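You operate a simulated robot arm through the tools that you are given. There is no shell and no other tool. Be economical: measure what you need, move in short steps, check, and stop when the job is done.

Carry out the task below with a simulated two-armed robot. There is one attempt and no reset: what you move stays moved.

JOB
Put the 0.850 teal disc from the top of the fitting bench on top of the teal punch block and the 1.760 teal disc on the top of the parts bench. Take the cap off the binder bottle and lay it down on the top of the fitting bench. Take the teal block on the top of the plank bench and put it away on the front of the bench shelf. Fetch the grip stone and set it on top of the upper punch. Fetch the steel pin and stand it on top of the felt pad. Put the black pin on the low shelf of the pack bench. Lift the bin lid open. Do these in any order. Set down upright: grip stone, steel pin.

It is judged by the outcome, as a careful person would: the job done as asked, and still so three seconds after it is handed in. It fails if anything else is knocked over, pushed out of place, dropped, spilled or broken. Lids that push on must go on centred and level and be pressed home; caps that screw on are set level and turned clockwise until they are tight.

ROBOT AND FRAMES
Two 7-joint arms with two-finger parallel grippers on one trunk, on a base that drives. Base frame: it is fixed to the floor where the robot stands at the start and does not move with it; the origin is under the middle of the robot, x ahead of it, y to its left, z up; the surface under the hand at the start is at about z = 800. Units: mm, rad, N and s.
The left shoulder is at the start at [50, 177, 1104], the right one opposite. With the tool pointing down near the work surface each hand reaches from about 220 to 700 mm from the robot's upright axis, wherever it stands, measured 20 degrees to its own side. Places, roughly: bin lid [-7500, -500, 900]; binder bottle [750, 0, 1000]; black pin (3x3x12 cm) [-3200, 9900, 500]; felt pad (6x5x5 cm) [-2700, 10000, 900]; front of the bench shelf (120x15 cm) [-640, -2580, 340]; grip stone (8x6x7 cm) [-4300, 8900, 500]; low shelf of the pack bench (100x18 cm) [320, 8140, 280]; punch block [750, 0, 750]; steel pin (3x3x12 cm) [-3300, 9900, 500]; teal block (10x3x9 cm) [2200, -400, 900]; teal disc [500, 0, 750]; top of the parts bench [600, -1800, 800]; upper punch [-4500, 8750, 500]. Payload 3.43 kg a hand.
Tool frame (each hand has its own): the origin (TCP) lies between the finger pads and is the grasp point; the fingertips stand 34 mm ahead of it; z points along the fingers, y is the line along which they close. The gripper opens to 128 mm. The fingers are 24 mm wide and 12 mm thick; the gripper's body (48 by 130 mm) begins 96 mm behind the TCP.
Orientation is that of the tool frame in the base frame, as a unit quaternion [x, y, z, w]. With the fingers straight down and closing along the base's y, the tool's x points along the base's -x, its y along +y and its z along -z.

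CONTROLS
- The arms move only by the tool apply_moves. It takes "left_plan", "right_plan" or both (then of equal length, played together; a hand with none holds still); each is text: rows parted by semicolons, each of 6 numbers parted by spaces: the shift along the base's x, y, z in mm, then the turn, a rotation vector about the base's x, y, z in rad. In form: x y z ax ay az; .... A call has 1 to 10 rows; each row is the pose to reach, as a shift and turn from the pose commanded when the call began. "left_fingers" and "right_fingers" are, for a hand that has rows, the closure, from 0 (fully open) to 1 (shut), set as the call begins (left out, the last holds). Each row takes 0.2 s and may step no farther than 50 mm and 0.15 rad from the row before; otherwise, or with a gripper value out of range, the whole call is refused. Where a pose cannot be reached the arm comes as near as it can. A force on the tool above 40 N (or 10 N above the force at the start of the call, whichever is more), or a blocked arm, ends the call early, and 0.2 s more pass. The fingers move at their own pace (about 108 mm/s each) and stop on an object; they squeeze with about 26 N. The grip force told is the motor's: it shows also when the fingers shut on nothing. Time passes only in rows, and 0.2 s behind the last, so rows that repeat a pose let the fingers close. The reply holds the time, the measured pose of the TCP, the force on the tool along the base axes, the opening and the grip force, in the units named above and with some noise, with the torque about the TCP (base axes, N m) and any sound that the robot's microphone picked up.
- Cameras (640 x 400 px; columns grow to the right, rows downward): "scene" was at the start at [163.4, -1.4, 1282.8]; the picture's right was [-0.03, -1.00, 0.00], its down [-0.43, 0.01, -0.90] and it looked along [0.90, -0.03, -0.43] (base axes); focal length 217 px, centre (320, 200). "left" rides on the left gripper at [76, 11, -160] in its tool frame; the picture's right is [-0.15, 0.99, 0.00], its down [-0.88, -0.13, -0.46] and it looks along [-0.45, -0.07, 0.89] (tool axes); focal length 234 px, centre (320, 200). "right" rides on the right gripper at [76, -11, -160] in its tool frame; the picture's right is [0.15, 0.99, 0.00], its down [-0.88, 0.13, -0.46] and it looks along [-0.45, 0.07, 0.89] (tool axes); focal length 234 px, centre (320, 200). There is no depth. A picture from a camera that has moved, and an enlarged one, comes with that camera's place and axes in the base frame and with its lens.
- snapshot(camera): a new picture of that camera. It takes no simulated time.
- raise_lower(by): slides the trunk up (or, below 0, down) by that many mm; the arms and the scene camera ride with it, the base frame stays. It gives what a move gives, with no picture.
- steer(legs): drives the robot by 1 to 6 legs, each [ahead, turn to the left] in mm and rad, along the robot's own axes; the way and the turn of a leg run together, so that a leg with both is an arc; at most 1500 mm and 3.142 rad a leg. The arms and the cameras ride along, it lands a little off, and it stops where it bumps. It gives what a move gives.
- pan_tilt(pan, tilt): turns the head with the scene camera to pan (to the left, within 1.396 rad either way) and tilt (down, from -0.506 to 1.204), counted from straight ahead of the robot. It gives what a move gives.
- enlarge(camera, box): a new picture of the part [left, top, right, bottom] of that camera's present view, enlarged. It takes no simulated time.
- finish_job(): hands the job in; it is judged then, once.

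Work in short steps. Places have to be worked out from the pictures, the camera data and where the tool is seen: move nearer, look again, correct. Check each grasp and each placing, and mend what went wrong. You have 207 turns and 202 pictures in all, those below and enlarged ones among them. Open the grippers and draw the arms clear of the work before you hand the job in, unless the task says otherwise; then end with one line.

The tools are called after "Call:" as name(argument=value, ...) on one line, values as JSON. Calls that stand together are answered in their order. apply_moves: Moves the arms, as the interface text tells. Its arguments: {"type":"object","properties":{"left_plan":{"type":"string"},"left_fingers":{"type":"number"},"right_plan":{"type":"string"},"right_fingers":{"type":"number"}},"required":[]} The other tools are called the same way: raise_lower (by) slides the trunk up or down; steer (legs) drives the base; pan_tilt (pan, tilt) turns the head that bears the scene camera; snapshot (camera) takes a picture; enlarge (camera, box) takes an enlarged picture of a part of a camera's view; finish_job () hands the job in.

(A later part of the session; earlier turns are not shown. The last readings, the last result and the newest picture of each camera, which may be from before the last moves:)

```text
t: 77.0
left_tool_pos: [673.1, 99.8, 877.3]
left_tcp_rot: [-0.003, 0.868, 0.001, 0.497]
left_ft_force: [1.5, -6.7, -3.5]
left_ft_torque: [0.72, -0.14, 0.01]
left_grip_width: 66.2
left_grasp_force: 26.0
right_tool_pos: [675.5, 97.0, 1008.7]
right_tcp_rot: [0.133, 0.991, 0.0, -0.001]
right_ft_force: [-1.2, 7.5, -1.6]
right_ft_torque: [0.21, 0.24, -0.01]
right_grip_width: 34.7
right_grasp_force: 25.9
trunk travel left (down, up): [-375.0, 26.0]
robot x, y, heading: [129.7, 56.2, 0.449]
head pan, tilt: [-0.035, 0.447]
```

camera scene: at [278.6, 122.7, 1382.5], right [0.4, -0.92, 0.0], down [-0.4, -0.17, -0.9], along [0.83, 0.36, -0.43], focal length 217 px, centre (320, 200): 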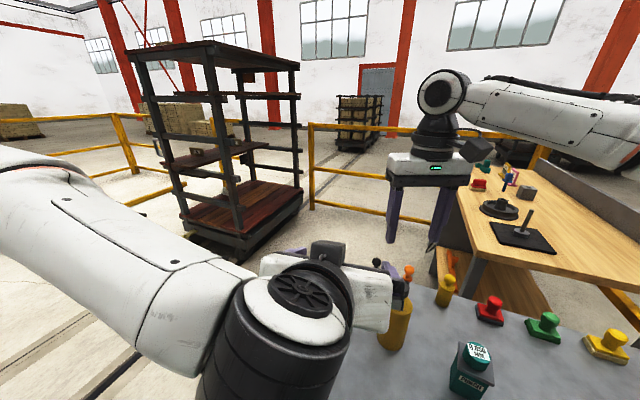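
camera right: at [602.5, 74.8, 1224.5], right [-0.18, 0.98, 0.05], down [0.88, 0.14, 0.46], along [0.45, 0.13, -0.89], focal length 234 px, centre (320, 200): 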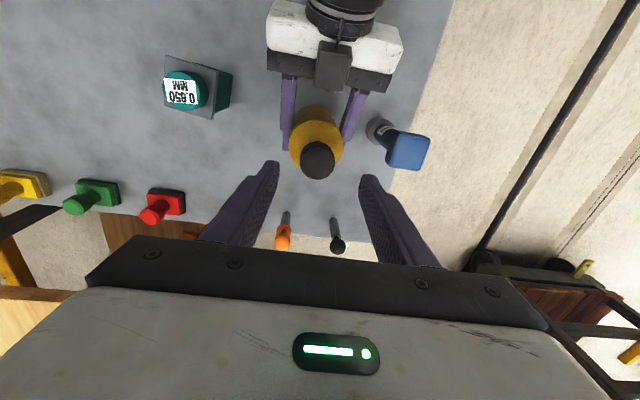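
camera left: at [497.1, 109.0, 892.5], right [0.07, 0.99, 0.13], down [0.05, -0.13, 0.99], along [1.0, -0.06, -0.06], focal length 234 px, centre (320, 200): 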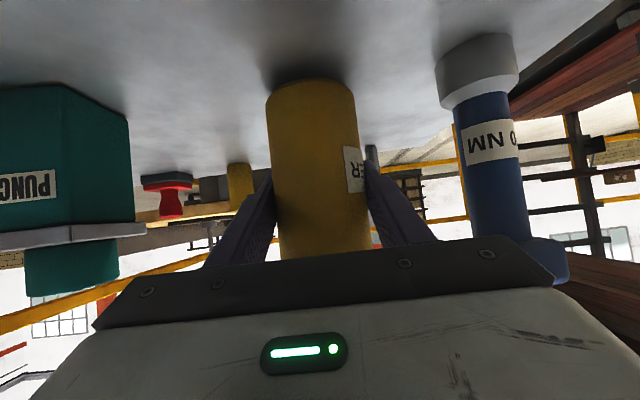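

Clockwise is free, so the cap is at the end of its unscrewing travel. I return to that stop and pull up more firmly.

Call:
apply_moves(right_plan="0 0 0 0 0 0.1; 0 0 0 0 0 0.2; 0 0 0 0 0 0.3; 0 0 0 0 0 0.4; 0 0 0 0 0 0.5; 0 0 0 0 0 0.6; 0 0 0 0 0 0.7; 0 0 0 0 0 0.7")

Call:
apply_moves(right_plan="0 0 3 0 0 0; 0 0 6 0 0 0; 0 0 9 0 0 0; 0 0 12 0 0 0; 0 0 15 0 0 0; 0 0 18 0 0 0; 0 0 18 0 0 0")

Call:
enlarge(camera="scene", box=[370, 260, 434, 300])

Call:
snapshot(camera="left")

```text
t: 78.8
left_tool_pos: [673.0, 98.6, 876.9]
left_tcp_rot: [-0.002, 0.868, 0.0, 0.496]
left_ft_force: [0.2, -8.8, -3.4]
left_ft_torque: [0.77, 0.0, 0.0]
left_grip_width: 66.3
left_grasp_force: 26.6
right_tool_pos: [674.9, 97.7, 1007.3]
right_tcp_rot: [-0.218, 0.976, 0.0, -0.001]
right_ft_force: [0.7, 8.4, -1.8]
right_ft_torque: [0.32, -0.04, -0.04]
right_grip_width: 34.6
right_grasp_force: 26.1
trunk travel left (down, up): [-375.0, 26.0]
robot x, y, heading: [129.1, 53.8, 0.451]
head pan, tilt: [-0.035, 0.447]
```

```text
t: 80.4
left_tool_pos: [672.7, 99.5, 877.0]
left_tcp_rot: [-0.003, 0.868, 0.0, 0.497]
left_ft_force: [-0.3, -0.1, -5.2]
left_ft_torque: [0.0, -0.01, -0.01]
left_grip_width: 66.4
left_grasp_force: 25.8
right_tool_pos: [675.8, 96.8, 1026.7]
right_tcp_rot: [-0.216, 0.976, 0.0, -0.001]
right_ft_force: [0.3, -0.3, 0.0]
right_ft_torque: [0.01, -0.02, -0.01]
right_grip_width: 34.8
right_grasp_force: 26.6
trunk travel left (down, up): [-375.0, 26.0]
robot x, y, heading: [131.2, 51.5, 0.448]
head pan, tilt: [-0.035, 0.447]
```

```text
10.00 times, centred on (402, 280) of scene
camera zoom: at [277.7, 122.3, 1382.7], right [0.4, -0.92, 0.0], down [-0.4, -0.17, -0.9], along [0.83, 0.36, -0.43], focal length 2174 px, centre (-500, -600)
```

zoom: 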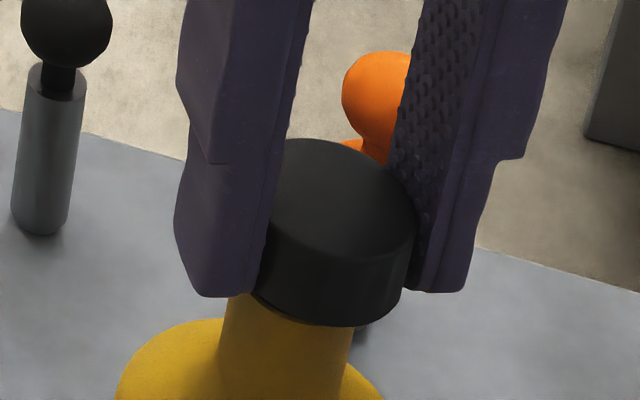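

```text
143 pictures are left
camera left: at [496.6, 109.6, 891.8], right [0.07, 0.99, 0.12], down [0.05, -0.13, 0.99], along [1.0, -0.06, -0.06], focal length 234 px, centre (320, 200)
```

left: 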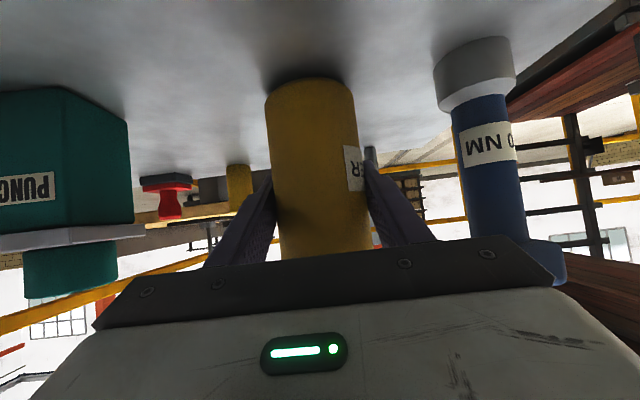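

The cap is off (free at zero force) and the bottle stands upright. I lift the cap and carry it toward a clear spot at about (510,-130).

Call:
apply_moves(right_plan="0 0 40 0 0 0; 0 0 65 0 0 0; -28 -38 65 0 0 0; -56 -76 65 0 0 0; -84 -114 65 0 0 0; -112 -152 65 0 0 0; -140 -190 65 0 0 0; -166 -227 65 0 0 0; -166 -227 30 0 0 0; -166 -227 30 0 0 0")

Call:
apply_moves(left_plan="0 0 0 0 0 0; 0 0 0 0 0 0; 0 0 0 0 0 0; -37 0 22 0 0 0; -75 0 43 0 0 0; -112 0 64 0 0 0; -140 0 90 0 0 0; -160 0 125 0 0 0; -170 0 165 0 0 0; -170 0 200 0 0 0", left_fingers=0)

Call:
snapshot(camera="scene")

Call:
snapshot(camera="right")

```text
t: 82.6
left_tool_pos: [672.9, 97.8, 877.0]
left_tcp_rot: [-0.002, 0.867, 0.0, 0.498]
left_ft_force: [0.3, -1.4, -5.5]
left_ft_torque: [0.03, 0.03, -0.01]
left_grip_width: 66.3
left_grasp_force: 25.7
right_tool_pos: [508.4, -127.6, 1056.8]
right_tcp_rot: [-0.217, 0.976, 0.0, -0.002]
right_ft_force: [0.5, 0.4, -0.2]
right_ft_torque: [-0.01, 0.01, 0.02]
right_grip_width: 34.5
right_grasp_force: 26.2
trunk travel left (down, up): [-375.0, 26.0]
robot x, y, heading: [131.2, 52.3, 0.446]
head pan, tilt: [-0.035, 0.447]
```

```text
t: 84.8
left_tool_pos: [507.5, 102.8, 1077.1]
left_tcp_rot: [-0.005, 0.868, 0.006, 0.497]
left_ft_force: [-0.1, -0.7, 0.2]
left_ft_torque: [0.04, 0.01, 0.0]
left_grip_width: 127.9
left_grasp_force: 0.0
right_tool_pos: [508.0, -128.3, 1057.6]
right_tcp_rot: [-0.217, 0.976, 0.0, -0.001]
right_ft_force: [-0.9, 0.8, -0.6]
right_ft_torque: [0.02, 0.01, -0.01]
right_grip_width: 34.3
right_grasp_force: 26.4
trunk travel left (down, up): [-375.0, 26.0]
robot x, y, heading: [124.6, 54.3, 0.45]
head pan, tilt: [-0.035, 0.447]
```

```text
142 pictures are left
camera scene: at [276.8, 122.3, 1382.8], right [0.4, -0.92, 0.0], down [-0.4, -0.17, -0.9], along [0.83, 0.36, -0.43], focal length 217 px, centre (320, 200)
```

scene: 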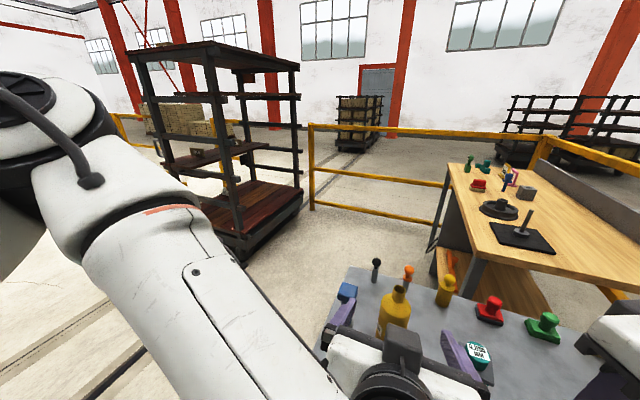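

```text
141 pictures are left
camera right: at [445.0, -171.1, 1217.5], right [-0.55, 0.83, 0.0], down [0.74, 0.49, 0.45], along [0.38, 0.25, -0.89], focal length 234 px, centre (320, 200)
```

right: 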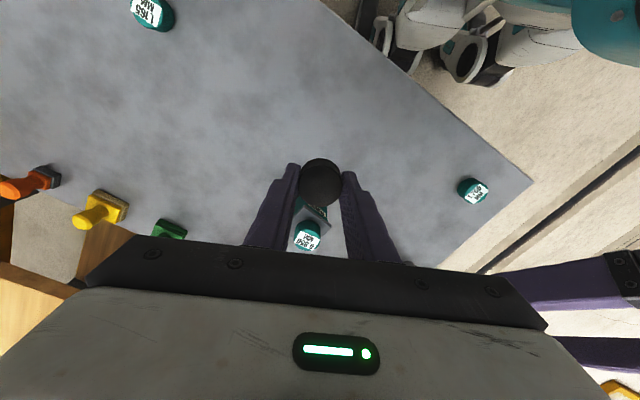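

The bottle is free and upright. I lower the cap toward the bench.

Call:
apply_moves(right_plan="0 0 -45 0 0 0; 0 0 -90 0 0 0; 0 0 -135 0 0 0; 0 0 -170 0 0 0; 0 0 -195 0 0 0; 0 0 -208 0 0 0; 0 0 -213 0 0 0; 0 0 -217 0 0 0; 0 0 -217 0 0 0")

Call:
snapshot(camera="right")

```text
t: 86.8
left_tool_pos: [506.0, 99.9, 1078.2]
left_tcp_rot: [-0.006, 0.867, 0.004, 0.498]
left_ft_force: [-1.2, 1.0, 0.4]
left_ft_torque: [0.01, 0.02, -0.05]
left_grip_width: 128.0
left_grasp_force: 0.1
right_tool_pos: [507.3, -129.0, 839.0]
right_tcp_rot: [-0.217, 0.976, -0.001, -0.002]
right_ft_force: [-0.2, -0.4, -0.5]
right_ft_torque: [0.04, 0.0, 0.01]
right_grip_width: 34.5
right_grasp_force: 26.3
trunk travel left (down, up): [-375.0, 26.0]
robot x, y, heading: [122.4, 55.1, 0.45]
head pan, tilt: [-0.035, 0.447]
```

```text
140 pictures are left
camera right: at [445.2, -172.9, 999.6], right [-0.55, 0.83, 0.0], down [0.74, 0.49, 0.45], along [0.38, 0.25, -0.89], focal length 234 px, centre (320, 200)
```

right: 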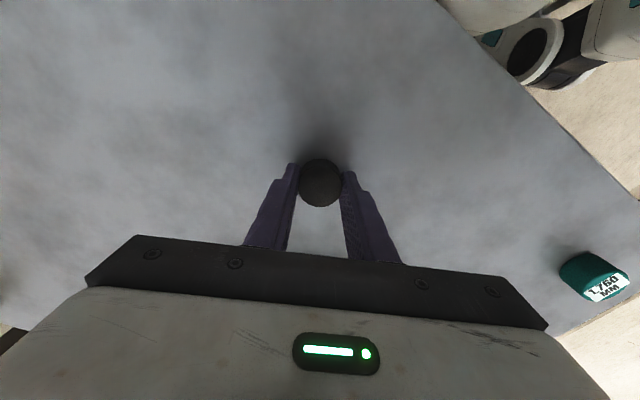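

No contact yet at 839, so I go down a little further, watching the force.

Call:
apply_moves(right_plan="0 0 -2 0 0 0; 0 0 -4 0 0 0; 0 0 -4 0 0 0")

```text
t: 87.6
left_tool_pos: [507.0, 99.6, 1078.1]
left_tcp_rot: [-0.007, 0.867, 0.004, 0.498]
left_ft_force: [0.7, -0.5, -0.6]
left_ft_torque: [0.02, 0.02, 0.03]
left_grip_width: 127.7
left_grasp_force: 0.1
right_tool_pos: [508.0, -130.0, 835.6]
right_tcp_rot: [-0.217, 0.976, -0.001, -0.001]
right_ft_force: [0.3, 1.0, -0.6]
right_ft_torque: [-0.01, -0.01, 0.04]
right_grip_width: 34.2
right_grasp_force: 25.9
trunk travel left (down, up): [-375.0, 26.0]
robot x, y, heading: [128.1, 53.2, 0.444]
head pan, tilt: [-0.035, 0.447]
```

Call:
apply_moves(right_plan="0 0 -1 0 0 0; 0 0 -2 0 0 0; 0 0 -2 0 0 0")

```text
t: 88.4
left_tool_pos: [507.5, 101.3, 1079.5]
left_tcp_rot: [-0.008, 0.867, 0.004, 0.499]
left_ft_force: [0.8, 1.2, 0.1]
left_ft_torque: [-0.02, 0.03, 0.05]
left_grip_width: 127.9
left_grasp_force: 0.1
right_tool_pos: [508.0, -129.4, 833.7]
right_tcp_rot: [-0.217, 0.976, -0.001, -0.001]
right_ft_force: [-0.3, -1.3, 6.0]
right_ft_torque: [0.1, 0.02, 0.04]
right_grip_width: 34.5
right_grasp_force: 25.9
trunk travel left (down, up): [-375.0, 26.0]
robot x, y, heading: [129.3, 55.4, 0.449]
head pan, tilt: [-0.035, 0.447]
```

Contact at 834 (6 N). I release the cap and rise.

Call:
apply_moves(right_plan="0 0 0 0 0 0; 0 0 0 0 0 0; 0 0 30 0 0 0; 0 0 70 0 0 0; 0 0 110 0 0 0; 0 0 150 0 0 0; 0 0 190 0 0 0; 0 0 230 0 0 0", right_fingers=0.4)

Call:
snapshot(camera="right")

Call:
pan_tilt(pan=-1.3, tilt=0.45)

Call:
snapshot(camera="scene")

```text
t: 90.2
left_tool_pos: [507.3, 100.5, 1079.6]
left_tcp_rot: [-0.007, 0.867, 0.002, 0.499]
left_ft_force: [0.5, 0.5, -0.6]
left_ft_torque: [-0.01, 0.02, 0.01]
left_grip_width: 127.8
left_grasp_force: 0.1
right_tool_pos: [507.1, -129.8, 1063.0]
right_tcp_rot: [-0.217, 0.976, 0.0, -0.003]
right_ft_force: [0.5, 0.3, 0.3]
right_ft_torque: [-0.02, 0.0, 0.02]
right_grip_width: 76.8
right_grasp_force: 0.1
trunk travel left (down, up): [-375.0, 26.0]
robot x, y, heading: [125.9, 52.4, 0.45]
head pan, tilt: [-0.035, 0.447]
```

```text
139 pictures are left
camera right: at [446.2, -173.6, 1224.2], right [-0.55, 0.83, 0.0], down [0.74, 0.49, 0.45], along [0.38, 0.25, -0.89], focal length 234 px, centre (320, 200)
```

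right: 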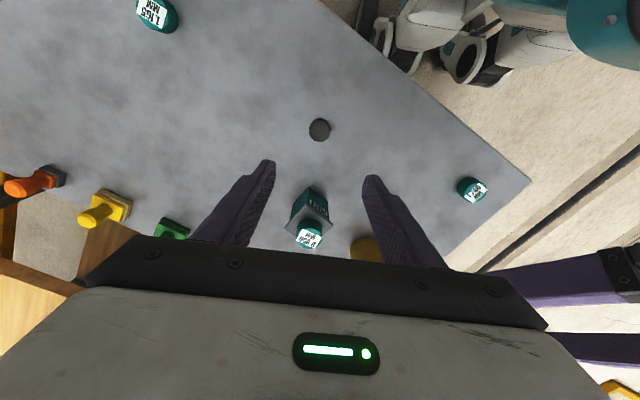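

```text
t: 91.6
left_tool_pos: [506.9, 99.7, 1078.8]
left_tcp_rot: [-0.008, 0.867, 0.003, 0.499]
left_ft_force: [-0.8, 0.1, 1.3]
left_ft_torque: [0.04, -0.01, 0.02]
left_grip_width: 128.1
left_grasp_force: 0.1
right_tool_pos: [509.3, -131.2, 1061.7]
right_tcp_rot: [-0.216, 0.976, -0.001, -0.002]
right_ft_force: [-0.6, 0.3, 0.7]
right_ft_torque: [0.01, 0.01, 0.04]
right_grip_width: 76.6
right_grasp_force: 0.0
trunk travel left (down, up): [-375.0, 26.0]
robot x, y, heading: [133.1, 49.3, 0.449]
head pan, tilt: [-1.3, 0.45]
```

```text
138 pictures are left
camera scene: at [253.4, 16.2, 1382.5], right [-0.75, -0.66, 0.0], down [-0.29, 0.33, -0.9], along [0.59, -0.68, -0.44], focal length 217 px, centre (320, 200)
```

scene: 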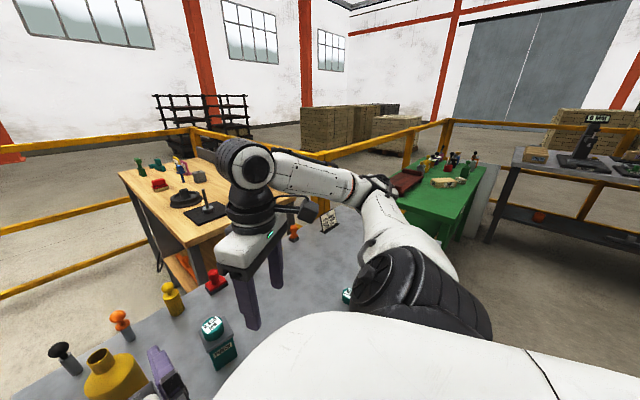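

The cap lies on the bench. I bring the left tool back to pointing down and turn the base to heading 0 so the left arm can reach the 1.760 disc.

Call:
apply_moves(left_plan="-10 8 5 0 0.15 0; -20 16 10 0 0.3 0; -30 24 15 0 0.45 0; -40 32 20 0 0.6 0; -50 40 20 0 0.75 0; -60 50 20 0 0.9 0; -60 60 20 0 1.045 0; -60 60 20 0 1.045 0")

Call:
steer(legs=[[0, -0.45]])

Call:
pan_tilt(pan=0, tilt=0.6)

Call:
snapshot(camera="left")

Call:
snapshot(camera="scene")

```text
t: 93.4
left_tool_pos: [441.9, 158.9, 1098.1]
left_tcp_rot: [-0.002, 1.0, 0.002, -0.002]
left_ft_force: [0.2, 0.4, 0.5]
left_ft_torque: [-0.02, 0.01, 0.01]
left_grip_width: 128.0
left_grasp_force: 0.1
right_tool_pos: [509.2, -131.3, 1063.5]
right_tcp_rot: [-0.217, 0.976, -0.001, 0.0]
right_ft_force: [0.0, 0.3, -0.1]
right_ft_torque: [0.05, 0.0, -0.03]
right_grip_width: 77.1
right_grasp_force: 0.1
trunk travel left (down, up): [-375.0, 26.0]
robot x, y, heading: [131.0, 55.5, 0.444]
head pan, tilt: [-1.3, 0.45]
```

```text
t: 95.1
left_tool_pos: [456.5, 10.5, 1098.3]
left_tcp_rot: [0.224, 0.975, 0.003, -0.002]
left_ft_force: [-0.9, -0.2, -0.2]
left_ft_torque: [0.0, -0.02, 0.01]
left_grip_width: 127.9
left_grasp_force: 0.1
right_tool_pos: [389.5, -280.6, 1062.7]
right_tcp_rot: [0.008, 1.0, 0.0, -0.001]
right_ft_force: [-0.7, -0.3, -0.1]
right_ft_torque: [0.03, 0.0, 0.02]
right_grip_width: 76.8
right_grasp_force: 0.0
trunk travel left (down, up): [-375.0, 26.0]
robot x, y, heading: [132.5, 55.5, -0.007]
head pan, tilt: [-1.3, 0.45]
```

```text
t: 96.6
left_tool_pos: [457.1, 9.8, 1098.9]
left_tcp_rot: [0.223, 0.975, 0.003, -0.001]
left_ft_force: [0.1, 0.2, -0.1]
left_ft_torque: [0.0, 0.03, -0.01]
left_grip_width: 128.0
left_grasp_force: 0.0
right_tool_pos: [388.7, -279.4, 1062.5]
right_tcp_rot: [0.009, 1.0, -0.001, -0.002]
right_ft_force: [-0.1, 0.1, 0.2]
right_ft_torque: [0.03, 0.0, -0.02]
right_grip_width: 76.6
right_grasp_force: 0.0
trunk travel left (down, up): [-375.0, 26.0]
robot x, y, heading: [126.6, 51.0, -0.007]
head pan, tilt: [0.0, 0.6]
```

```text
137 pictures are left
camera left: at [393.1, 52.6, 1257.5], right [0.56, 0.83, 0.0], down [0.74, -0.5, 0.45], along [0.38, -0.25, -0.89], focal length 234 px, centre (320, 200)
```

left: 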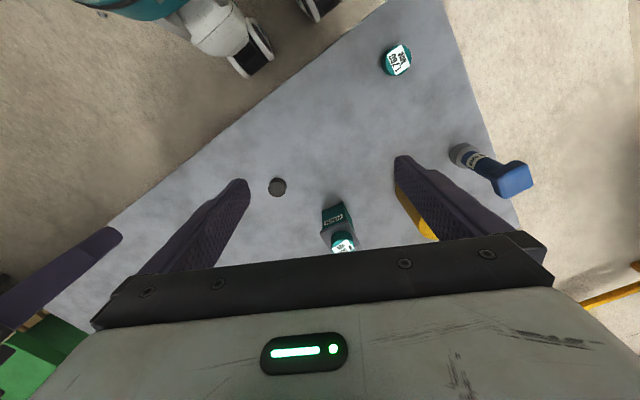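

```text
136 pictures are left
camera scene: at [288.1, 53.9, 1368.9], right [-0.01, -1.0, 0.0], down [-0.56, 0.0, -0.83], along [0.83, -0.01, -0.56], focal length 217 px, centre (320, 200)
```

scene: 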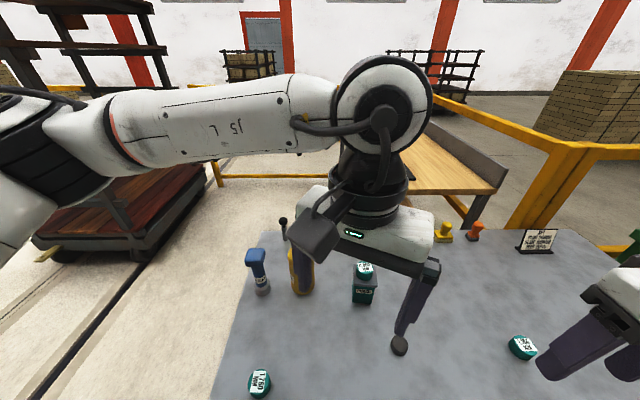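

The disc is confirmed at ≈(437,172). I lower the trunk back and move the left hand above it.

Call:
raise_lower(by=-100)

Call:
apply_moves(left_plan="-4 32 -20 0 0 0.1; -8 65 -40 0 0 0.2; -12 97 -60 0 0 0.3; -16 130 -80 0 0 0.4; -20 162 -98 0 0 0.45; -20 162 -98 0 0 0.45", left_fingers=0.3)

Call:
snapshot(camera="left")

```text
t: 97.9
left_tool_pos: [456.3, 9.6, 998.4]
left_tcp_rot: [0.223, 0.975, 0.003, -0.001]
left_ft_force: [-0.1, -0.7, 0.5]
left_ft_torque: [-0.03, 0.02, -0.02]
left_grip_width: 128.1
left_grasp_force: 0.1
right_tool_pos: [389.7, -278.9, 963.2]
right_tcp_rot: [0.009, 1.0, -0.001, -0.002]
right_ft_force: [0.3, 1.1, 0.3]
right_ft_torque: [0.0, -0.02, -0.02]
right_grip_width: 77.0
right_grasp_force: 0.0
trunk travel left (down, up): [-275.0, 126.0]
robot x, y, heading: [128.6, 52.7, -0.007]
head pan, tilt: [0.0, 0.6]
```

```text
t: 99.3
left_tool_pos: [438.8, 173.7, 900.8]
left_tcp_rot: [0.0, 1.0, 0.003, -0.003]
left_ft_force: [0.0, 0.0, -0.1]
left_ft_torque: [-0.01, 0.02, 0.01]
left_grip_width: 89.6
left_grasp_force: 0.2
right_tool_pos: [389.0, -279.6, 964.0]
right_tcp_rot: [0.008, 1.0, 0.001, -0.002]
right_ft_force: [0.4, 0.5, 0.0]
right_ft_torque: [0.0, 0.03, 0.02]
right_grip_width: 76.5
right_grasp_force: 0.0
trunk travel left (down, up): [-275.0, 126.0]
robot x, y, heading: [130.4, 52.2, -0.01]
head pan, tilt: [0.0, 0.6]
```

```text
135 pictures are left
camera left: at [362.6, 185.3, 1060.7], right [0.15, 0.99, 0.0], down [0.88, -0.13, 0.45], along [0.45, -0.06, -0.89], focal length 234 px, centre (320, 200)
```

left: 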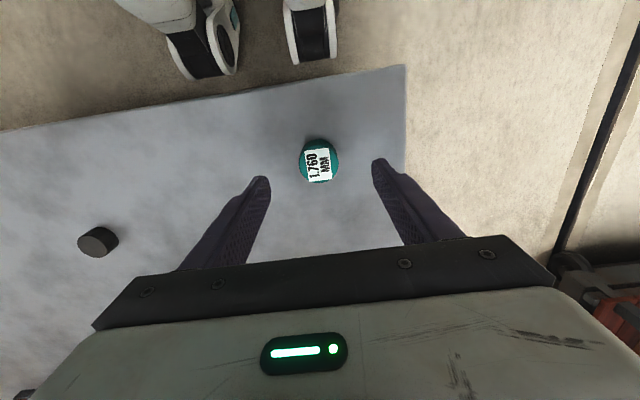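

It is centred. I descend and grip.

Call:
apply_moves(left_plan="0 1 -20 0 0 0; 0 1 -40 0 0 0; 0 1 -62 0 0 0; 0 1 -62 0 0 0")

Call:
apply_moves(left_plan="0 0 0 0 0 0; 0 0 0 0 0 0; 0 0 0 0 0 0; 0 0 50 0 0 0; 0 0 100 0 0 0; 0 0 150 0 0 0; 0 0 200 0 0 0; 0 0 250 0 0 0", left_fingers=1)

Call:
snapshot(camera="left")

```text
t: 100.3
left_tool_pos: [436.6, 171.9, 837.0]
left_tcp_rot: [0.0, 1.0, 0.003, -0.002]
left_ft_force: [-0.2, 0.2, 0.4]
left_ft_torque: [-0.03, 0.0, 0.03]
left_grip_width: 89.6
left_grasp_force: 0.1
right_tool_pos: [388.1, -278.5, 961.7]
right_tcp_rot: [0.008, 1.0, 0.0, -0.002]
right_ft_force: [0.4, 0.3, -0.6]
right_ft_torque: [0.01, -0.02, -0.01]
right_grip_width: 76.7
right_grasp_force: 0.1
trunk travel left (down, up): [-275.0, 126.0]
robot x, y, heading: [129.1, 54.7, -0.01]
head pan, tilt: [0.0, 0.6]
```

```text
t: 102.1
left_tool_pos: [435.3, 172.2, 1088.2]
left_tcp_rot: [0.001, 1.0, 0.003, -0.001]
left_ft_force: [-0.3, 0.6, -0.9]
left_ft_torque: [0.0, 0.01, -0.03]
left_grip_width: 40.0
left_grasp_force: 26.5
right_tool_pos: [389.2, -278.6, 962.2]
right_tcp_rot: [0.008, 1.0, -0.001, 0.0]
right_ft_force: [-0.4, -0.6, -0.4]
right_ft_torque: [0.03, 0.04, 0.01]
right_grip_width: 76.5
right_grasp_force: 0.1
trunk travel left (down, up): [-275.0, 126.0]
robot x, y, heading: [127.2, 53.8, -0.008]
head pan, tilt: [0.0, 0.6]
```

```text
134 pictures are left
camera left: at [359.9, 183.2, 1248.0], right [0.15, 0.99, 0.0], down [0.88, -0.13, 0.45], along [0.45, -0.06, -0.89], focal length 234 px, centre (320, 200)
```

left: 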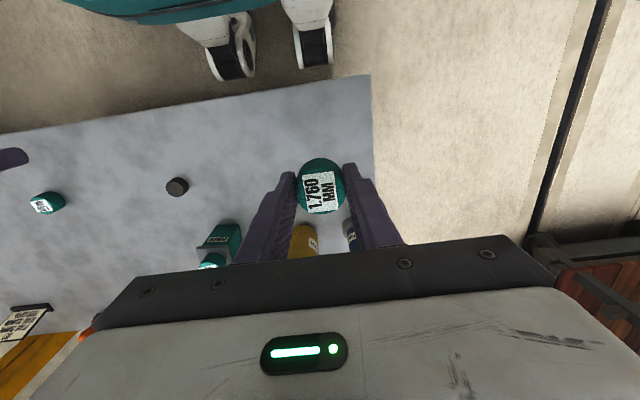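

The disc is held. I back off the bench by 300 mm and survey the surroundings.

Call:
steer(legs=[[-300, 0], [0, -0.8]])

Call:
snapshot(camera="scene")

Call:
pan_tilt(pan=-1.2, tilt=0.45)

Call:
snapshot(camera="scene")

Call:
pan_tilt(pan=1.2, tilt=0.3)

Call:
snapshot(camera="scene")

```text
t: 106.3
left_tool_pos: [123.3, -86.9, 1088.9]
left_tcp_rot: [0.397, 0.918, 0.003, -0.001]
left_ft_force: [0.6, 0.3, -0.3]
left_ft_torque: [0.01, 0.02, 0.0]
left_grip_width: 39.5
left_grasp_force: 25.8
right_tool_pos: [-236.9, -361.9, 963.5]
right_tcp_rot: [0.405, 0.914, 0.0, -0.002]
right_ft_force: [-0.4, 0.4, -0.3]
right_ft_torque: [0.01, 0.01, 0.02]
right_grip_width: 76.9
right_grasp_force: 0.0
trunk travel left (down, up): [-275.0, 126.0]
robot x, y, heading: [-176.6, 56.8, -0.823]
head pan, tilt: [0.0, 0.6]
```

```text
133 pictures are left
camera scene: at [-64.6, -58.4, 1268.9], right [-0.73, -0.68, 0.0], down [-0.38, 0.41, -0.83], along [0.56, -0.6, -0.56], focal length 217 px, centre (320, 200)
```

scene: 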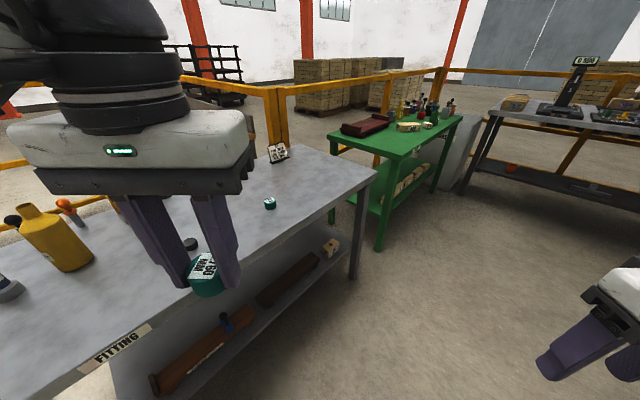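

```text
t: 107.7
left_tool_pos: [124.8, -86.8, 1088.1]
left_tcp_rot: [0.398, 0.917, 0.003, 0.0]
left_ft_force: [0.1, -0.2, -0.2]
left_ft_torque: [-0.03, -0.01, -0.01]
left_grip_width: 39.8
left_grasp_force: 26.0
right_tool_pos: [-236.7, -361.5, 962.8]
right_tcp_rot: [0.405, 0.914, 0.0, -0.002]
right_ft_force: [0.4, 0.3, -0.7]
right_ft_torque: [0.0, 0.01, 0.0]
right_grip_width: 76.9
right_grasp_force: 0.1
trunk travel left (down, up): [-275.0, 126.0]
robot x, y, heading: [-173.4, 58.4, -0.82]
head pan, tilt: [-1.201, 0.45]
```

```text
132 pictures are left
camera scene: at [-164.7, -76.2, 1282.5], right [-0.9, 0.44, 0.0], down [0.19, 0.39, -0.9], along [-0.39, -0.81, -0.44], focal length 217 px, centre (320, 200)
```

scene: 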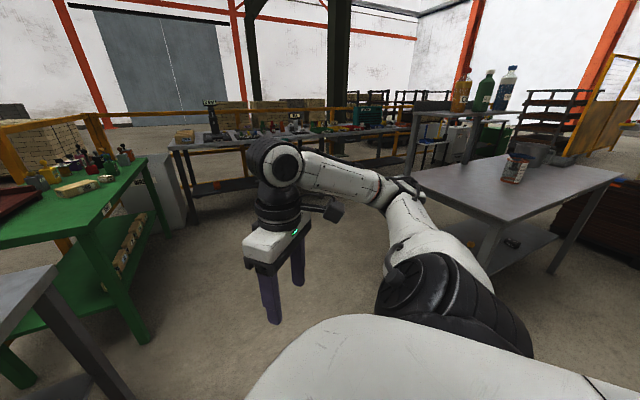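

```text
t: 109.9
left_tool_pos: [124.2, -86.9, 1088.6]
left_tcp_rot: [0.398, 0.918, 0.004, 0.0]
left_ft_force: [-0.8, 0.4, -0.6]
left_ft_torque: [0.01, 0.03, 0.02]
left_grip_width: 40.0
left_grasp_force: 25.9
right_tool_pos: [-236.2, -360.3, 963.4]
right_tcp_rot: [0.406, 0.914, 0.0, -0.001]
right_ft_force: [0.2, 0.5, -0.3]
right_ft_torque: [0.02, 0.03, -0.01]
right_grip_width: 76.8
right_grasp_force: 0.0
trunk travel left (down, up): [-275.0, 126.0]
robot x, y, heading: [-178.2, 57.5, -0.82]
head pan, tilt: [1.201, 0.3]
```

```text
131 pictures are left
camera scene: at [-37.8, 40.9, 1296.4], right [0.37, -0.93, 0.0], down [-0.28, -0.11, -0.96], along [0.89, 0.35, -0.3], focal length 217 px, centre (320, 200)
```

scene: 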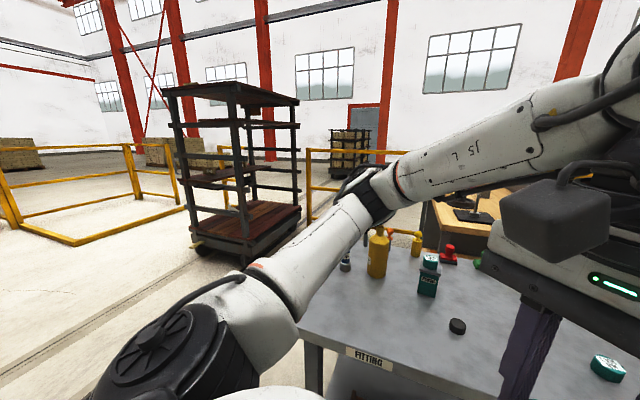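

The green bench on the right is probably the parts bench. I look back that way with enlargement to read labels and find free space.

Call:
pan_tilt(pan=-0.7, tilt=0.4)

Call:
snapshot(camera="scene")

Call:
enlarge(camera="scene", box=[0, 100, 320, 300])

Call:
enlarge(camera="scene", box=[240, 60, 560, 260])

```text
t: 111.8
left_tool_pos: [124.9, -86.8, 1087.9]
left_tcp_rot: [0.397, 0.918, 0.004, 0.0]
left_ft_force: [-0.4, 0.4, -0.4]
left_ft_torque: [0.04, -0.02, -0.01]
left_grip_width: 40.0
left_grasp_force: 26.0
right_tool_pos: [-237.8, -361.5, 963.4]
right_tcp_rot: [0.406, 0.914, 0.0, -0.003]
right_ft_force: [0.5, 0.4, -0.1]
right_ft_torque: [0.05, 0.01, 0.01]
right_grip_width: 76.8
right_grasp_force: 0.0
trunk travel left (down, up): [-275.0, 126.0]
robot x, y, heading: [-174.7, 55.8, -0.824]
head pan, tilt: [-0.7, 0.4]
```

```text
130 pictures are left
camera scene: at [-120.1, -86.1, 1287.2], right [-1.0, -0.05, 0.0], down [-0.02, 0.39, -0.92], along [0.04, -0.92, -0.39], focal length 217 px, centre (320, 200)
```

scene: 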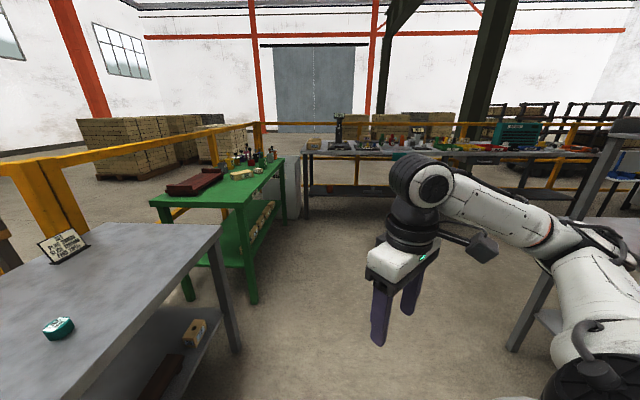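

```text
2.00 times, centred on (160, 200) of scene
camera zoom: at [-120.1, -86.1, 1287.2], right [-1.0, -0.05, 0.0], down [-0.02, 0.39, -0.92], along [0.04, -0.92, -0.39], focal length 435 px, centre (640, 200)
```

zoom: 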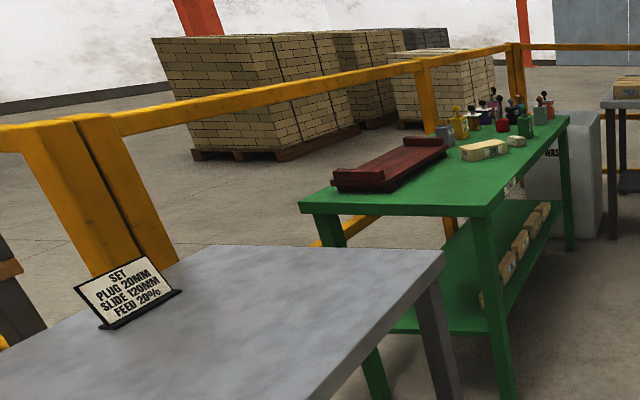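

```text
2.00 times, centred on (400, 160) of scene
camera zoom: at [-120.1, -86.1, 1287.2], right [-1.0, -0.05, 0.0], down [-0.02, 0.39, -0.92], along [0.04, -0.92, -0.39], focal length 435 px, centre (160, 280)
```

zoom: 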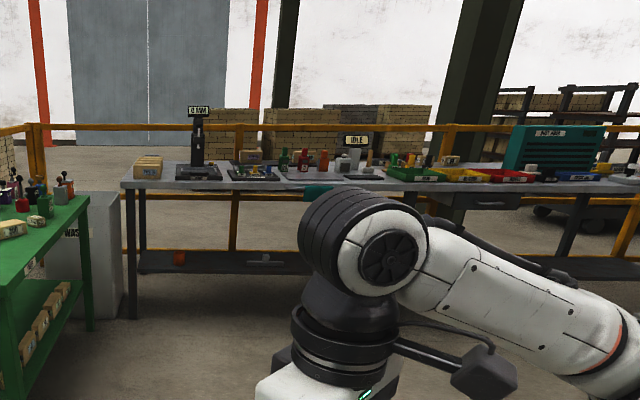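

The parts bench is the green one, its near edge at x≈340 and running from y≈-1150 to -2350. I drive down the aisle to (-250,-1650) and turn to face it.

Call:
steer(legs=[[0, -0.79], [1500, 0], [209, 0], [0, 1.61]])

Call:
pan_tilt(pan=0, tilt=0.5)

Call:
snapshot(camera="scene")

```text
t: 126.4
left_tool_pos: [26.0, -1544.4, 1087.7]
left_tcp_rot: [0.026, 1.0, 0.001, -0.001]
left_ft_force: [-1.0, -0.3, -0.2]
left_ft_torque: [0.02, 0.0, -0.04]
left_grip_width: 39.9
left_grasp_force: 25.8
right_tool_pos: [-44.9, -1992.6, 962.7]
right_tcp_rot: [0.034, 0.999, 0.0, -0.002]
right_ft_force: [0.5, -0.5, 0.0]
right_ft_torque: [-0.04, 0.0, 0.0]
right_grip_width: 76.5
right_grasp_force: 0.1
trunk travel left (down, up): [-275.0, 126.0]
robot x, y, heading: [-288.4, -1650.8, -0.06]
head pan, tilt: [-0.7, 0.4]
```

```text
t: 127.5
left_tool_pos: [25.6, -1544.1, 1087.9]
left_tcp_rot: [0.025, 1.0, 0.003, -0.002]
left_ft_force: [0.4, -0.8, 0.0]
left_ft_torque: [-0.04, -0.02, 0.02]
left_grip_width: 40.0
left_grasp_force: 25.9
right_tool_pos: [-43.1, -1992.0, 962.8]
right_tcp_rot: [0.034, 0.999, -0.001, -0.002]
right_ft_force: [0.2, -0.3, -0.4]
right_ft_torque: [-0.02, 0.02, 0.02]
right_grip_width: 76.8
right_grasp_force: 0.0
trunk travel left (down, up): [-275.0, 126.0]
robot x, y, heading: [-284.1, -1643.2, -0.055]
head pan, tilt: [0.0, 0.499]
```

```text
127 pictures are left
camera scene: at [-125.3, -1654.7, 1278.0], right [-0.06, -1.0, 0.0], down [-0.48, 0.03, -0.88], along [0.88, -0.05, -0.48], focal length 217 px, centre (320, 200)
```

scene: 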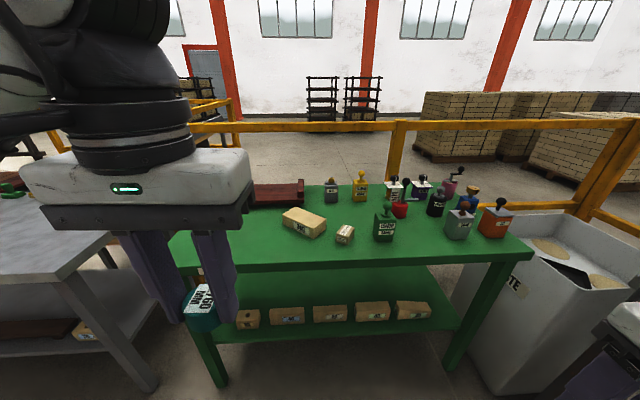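

Free space on the green bench's front-left, around (430,-1480). I drive ahead 270 mm.

Call:
steer(legs=[[270, 0.05]])

Call:
snapshot(camera="left")

```text
t: 129.4
left_tool_pos: [287.0, -1539.1, 1088.5]
left_tcp_rot: [0.002, 1.0, 0.003, -0.002]
left_ft_force: [0.0, 0.1, -0.5]
left_ft_torque: [0.01, 0.02, 0.01]
left_grip_width: 40.0
left_grasp_force: 25.9
right_tool_pos: [239.3, -1987.9, 963.1]
right_tcp_rot: [0.011, 1.0, -0.001, -0.002]
right_ft_force: [0.3, 0.6, -1.0]
right_ft_torque: [0.02, 0.01, -0.01]
right_grip_width: 76.8
right_grasp_force: 0.0
trunk travel left (down, up): [-275.0, 126.0]
robot x, y, heading: [-24.9, -1655.4, -0.007]
head pan, tilt: [0.0, 0.499]
```

```text
126 pictures are left
camera left: at [211.6, -1526.8, 1247.3], right [0.15, 0.99, 0.0], down [0.88, -0.14, 0.45], along [0.45, -0.06, -0.89], focal length 234 px, centre (320, 200)
```

left: 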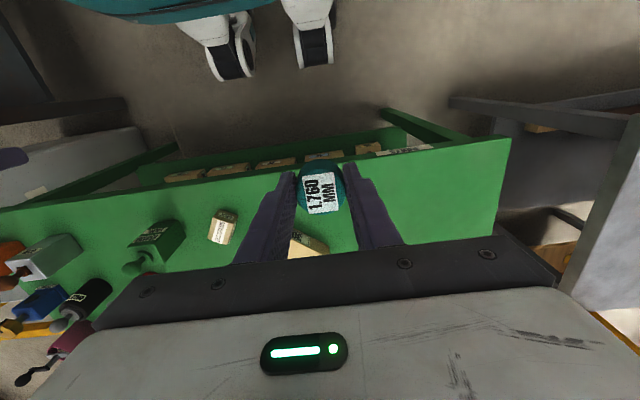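

I move the disc over (440,-1470) and lower it.

Call:
apply_moves(left_plan="26 12 -20 0 0 0; 52 24 -45 0 0 0; 78 36 -75 0 0 0; 104 48 -110 0 0 0; 130 60 -145 0 0 0; 153 69 -185 0 0 0; 153 69 -215 0 0 0; 153 69 -235 0 0 0; 153 69 -243 0 0 0; 153 69 -243 0 0 0")

Call:
snapshot(camera="left")

Call:
snapshot(camera="scene")

```text
t: 131.6
left_tool_pos: [438.3, -1469.1, 843.1]
left_tcp_rot: [0.002, 1.0, 0.003, -0.001]
left_ft_force: [0.1, 0.6, -0.3]
left_ft_torque: [0.01, -0.02, 0.02]
left_grip_width: 39.9
left_grasp_force: 26.5
right_tool_pos: [239.9, -1989.1, 962.9]
right_tcp_rot: [0.011, 1.0, -0.001, -0.001]
right_ft_force: [-0.7, 0.2, -0.6]
right_ft_torque: [0.01, 0.07, 0.01]
right_grip_width: 76.9
right_grasp_force: 0.0
trunk travel left (down, up): [-275.0, 126.0]
robot x, y, heading: [-21.3, -1653.9, -0.007]
head pan, tilt: [0.0, 0.499]
```

```text
125 pictures are left
camera left: at [363.0, -1458.0, 1003.7], right [0.15, 0.99, 0.0], down [0.88, -0.14, 0.45], along [0.45, -0.06, -0.89], focal length 234 px, centre (320, 200)
```

left: 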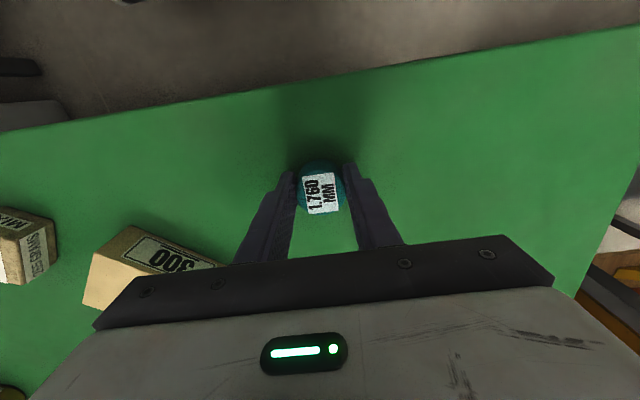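

```text
124 pictures are left
camera scene: at [141.2, -1656.0, 1278.0], right [-0.01, -1.0, 0.0], down [-0.48, 0.0, -0.88], along [0.88, -0.01, -0.48], focal length 217 px, centre (320, 200)
```

scene: 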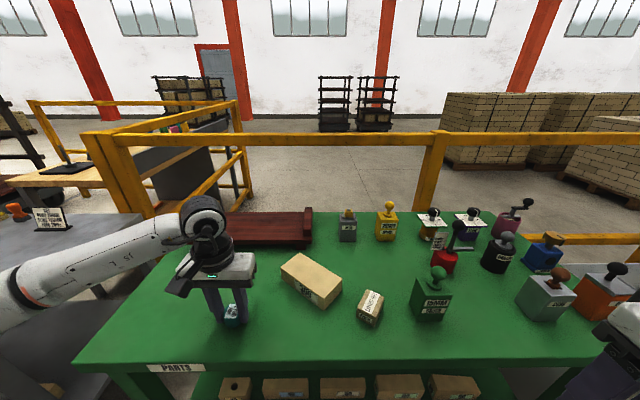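

The label reads PARTS. I lower to contact.

Call:
apply_moves(left_plan="0 0 -3 0 0 0; 0 0 -5 0 0 0; 0 0 -5 0 0 0")

```text
t: 132.4
left_tool_pos: [439.7, -1469.6, 840.1]
left_tcp_rot: [0.001, 1.0, 0.002, -0.002]
left_ft_force: [-0.1, -0.6, -0.9]
left_ft_torque: [0.02, 0.03, 0.01]
left_grip_width: 40.1
left_grasp_force: 26.4
right_tool_pos: [238.5, -1990.8, 963.0]
right_tcp_rot: [0.011, 1.0, -0.001, -0.002]
right_ft_force: [-0.1, -0.2, -0.3]
right_ft_torque: [0.03, 0.0, 0.01]
right_grip_width: 76.9
right_grasp_force: 0.0
trunk travel left (down, up): [-275.0, 126.0]
robot x, y, heading: [-24.6, -1657.4, -0.01]
head pan, tilt: [0.0, 0.499]
```

Call:
apply_moves(left_plan="0 0 -2 0 0 0; 0 0 -3 0 0 0; 0 0 -3 0 0 0")

```text
t: 133.2
left_tool_pos: [439.6, -1469.3, 838.4]
left_tcp_rot: [0.002, 1.0, 0.001, -0.001]
left_ft_force: [0.3, 0.5, 2.5]
left_ft_torque: [-0.06, 0.0, -0.03]
left_grip_width: 40.0
left_grasp_force: 26.0
right_tool_pos: [238.9, -1989.8, 963.1]
right_tcp_rot: [0.011, 1.0, 0.0, -0.002]
right_ft_force: [0.2, 0.6, -0.4]
right_ft_torque: [0.01, -0.01, 0.01]
right_grip_width: 76.8
right_grasp_force: 0.0
trunk travel left (down, up): [-275.0, 126.0]
robot x, y, heading: [-22.0, -1657.3, -0.008]
head pan, tilt: [0.0, 0.499]
```

Contact made. I release the disc, lift and retract the left arm.

Call:
apply_moves(left_plan="0 0 0 0 0 0; 0 0 0 0 0 0; 0 0 40 0 0 0; 0 0 85 0 0 0; -20 0 130 0 0 0; -50 0 165 0 0 0; -80 0 200 0 0 0; -110 0 235 0 0 0; -140 0 260 0 0 0; -140 0 260 0 0 0", left_fingers=0.4)

Call:
snapshot(camera="left")

Call:
steer(legs=[[-290, 0], [0, 1.56]])

Call:
snapshot(camera="scene")

```text
t: 135.4
left_tool_pos: [300.1, -1467.6, 1094.3]
left_tcp_rot: [0.001, 1.0, 0.003, -0.002]
left_ft_force: [-0.2, 0.5, 0.2]
left_ft_torque: [0.0, 0.02, 0.04]
left_grip_width: 76.8
left_grasp_force: 0.1
right_tool_pos: [238.3, -1990.0, 962.9]
right_tcp_rot: [0.011, 1.0, -0.001, -0.003]
right_ft_force: [0.2, -0.1, -0.8]
right_ft_torque: [0.0, 0.01, 0.0]
right_grip_width: 76.9
right_grasp_force: 0.1
trunk travel left (down, up): [-275.0, 126.0]
robot x, y, heading: [-24.1, -1654.3, -0.006]
head pan, tilt: [0.0, 0.499]
```

```text
123 pictures are left
camera left: at [223.9, -1455.8, 1254.0], right [0.15, 0.99, 0.0], down [0.88, -0.14, 0.45], along [0.45, -0.06, -0.89], focal length 234 px, centre (320, 200)
```

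left: 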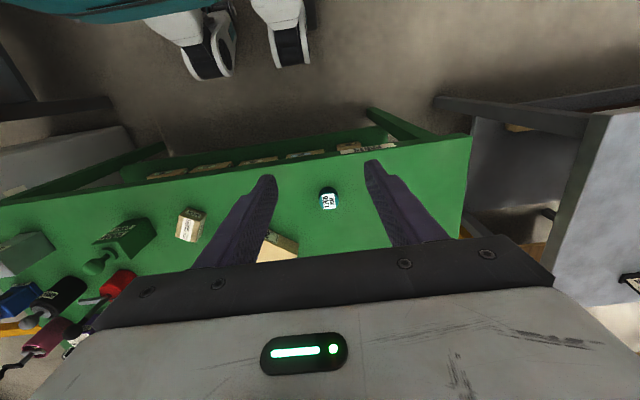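

```text
t: 141.2
left_tool_pos: [-505.4, -1333.4, 1094.5]
left_tcp_rot: [0.71, -0.704, 0.0, 0.003]
left_ft_force: [-0.7, -0.7, 0.0]
left_ft_torque: [-0.01, 0.01, -0.03]
left_grip_width: 76.7
left_grasp_force: 0.2
right_tool_pos: [18.1, -1387.4, 963.7]
right_tcp_rot: [-0.704, 0.71, -0.002, 0.0]
right_ft_force: [0.5, 0.0, -0.1]
right_ft_torque: [0.01, 0.0, -0.02]
right_grip_width: 76.7
right_grasp_force: 0.1
trunk travel left (down, up): [-275.0, 126.0]
robot x, y, heading: [-310.9, -1650.1, 1.571]
head pan, tilt: [0.0, 0.499]
```

```text
122 pictures are left
camera scene: at [-310.4, -1489.7, 1278.0], right [1.0, 0.0, 0.0], down [0.0, -0.48, -0.88], along [0.0, 0.88, -0.48], focal length 217 px, centre (320, 200)
```

scene: 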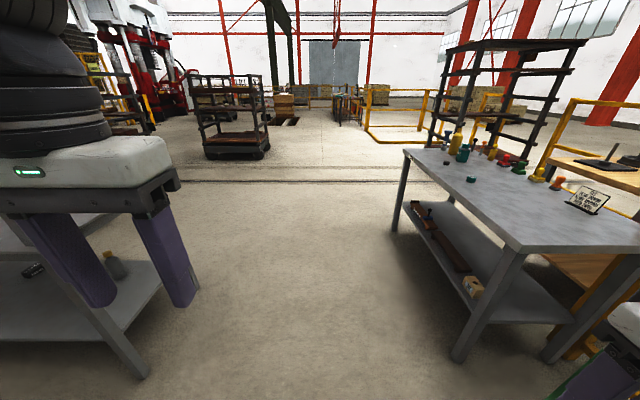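

The disc is placed. The way north is clear, so I drive to y≈750 and face the passage between the fitting bench and the trolley.

Call:
steer(legs=[[1500, 0], [880, 0], [0, -1.571]])

Call:
snapshot(camera="scene")

```text
t: 156.8
left_tool_pos: [-6.0, 921.6, 1093.7]
left_tcp_rot: [0.0, 1.0, 0.003, -0.002]
left_ft_force: [0.6, -0.1, 0.2]
left_ft_torque: [0.01, 0.02, 0.02]
left_grip_width: 77.1
left_grasp_force: 0.1
right_tool_pos: [-65.5, 398.5, 963.1]
right_tcp_rot: [0.009, 1.0, -0.001, -0.002]
right_ft_force: [0.0, -0.9, -0.5]
right_ft_torque: [0.02, 0.03, 0.0]
right_grip_width: 77.0
right_grasp_force: 0.0
trunk travel left (down, up): [-275.0, 126.0]
robot x, y, heading: [-327.6, 730.6, -0.008]
head pan, tilt: [0.0, 0.499]
```

```text
121 pictures are left
camera scene: at [-164.6, 732.1, 1278.0], right [-0.01, -1.0, 0.0], down [-0.48, 0.0, -0.88], along [0.88, -0.01, -0.48], focal length 217 px, centre (320, 200)
```

scene: 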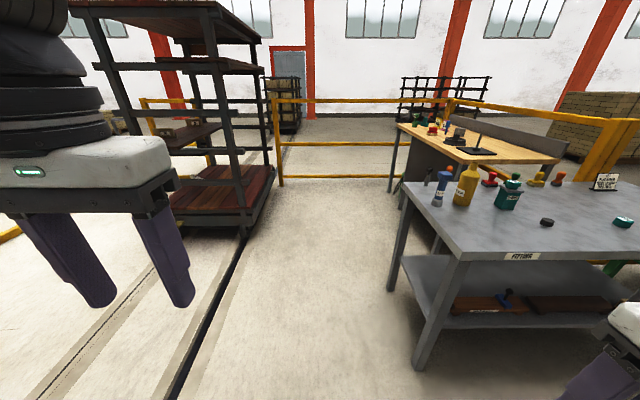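

The passage between bench (y<280) and trolley (y>1300) is clear. I drive along it to x≈2000 and turn to face the plank bench.

Call:
steer(legs=[[1500, 0.0], [800, 0], [0, -1.56]])

Call:
snapshot(camera="scene")

```text
t: 172.0
left_tool_pos: [2160.2, 407.7, 1094.6]
left_tcp_rot: [0.71, 0.704, 0.003, 0.0]
left_ft_force: [0.3, 0.4, 0.5]
left_ft_torque: [-0.01, -0.04, -0.03]
left_grip_width: 76.9
left_grasp_force: 0.1
right_tool_pos: [1637.3, 469.3, 962.9]
right_tcp_rot: [0.716, 0.698, 0.001, -0.002]
right_ft_force: [-0.3, -0.6, 0.0]
right_ft_torque: [0.0, 0.01, -0.01]
right_grip_width: 76.9
right_grasp_force: 0.1
trunk travel left (down, up): [-275.0, 126.0]
robot x, y, heading: [1971.1, 729.2, -1.585]
head pan, tilt: [0.0, 0.499]
```

```text
120 pictures are left
camera scene: at [1971.6, 569.8, 1278.0], right [-1.0, 0.01, 0.0], down [0.01, 0.48, -0.88], along [-0.01, -0.88, -0.48], focal length 217 px, centre (320, 200)
```

scene: 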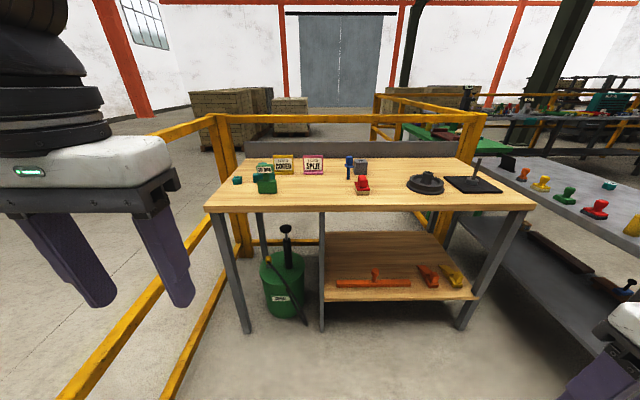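

Call:
enlarge(camera="scene", box=[210, 140, 380, 246])

```text
3.76 times, centred on (295, 193) of scene
camera zoom: at [1971.6, 569.8, 1278.0], right [-1.0, 0.01, 0.0], down [0.01, 0.48, -0.88], along [-0.01, -0.88, -0.48], focal length 818 px, centre (414, 226)
```

zoom: 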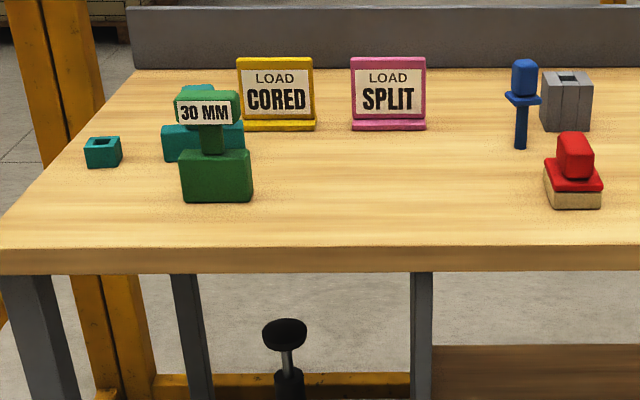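

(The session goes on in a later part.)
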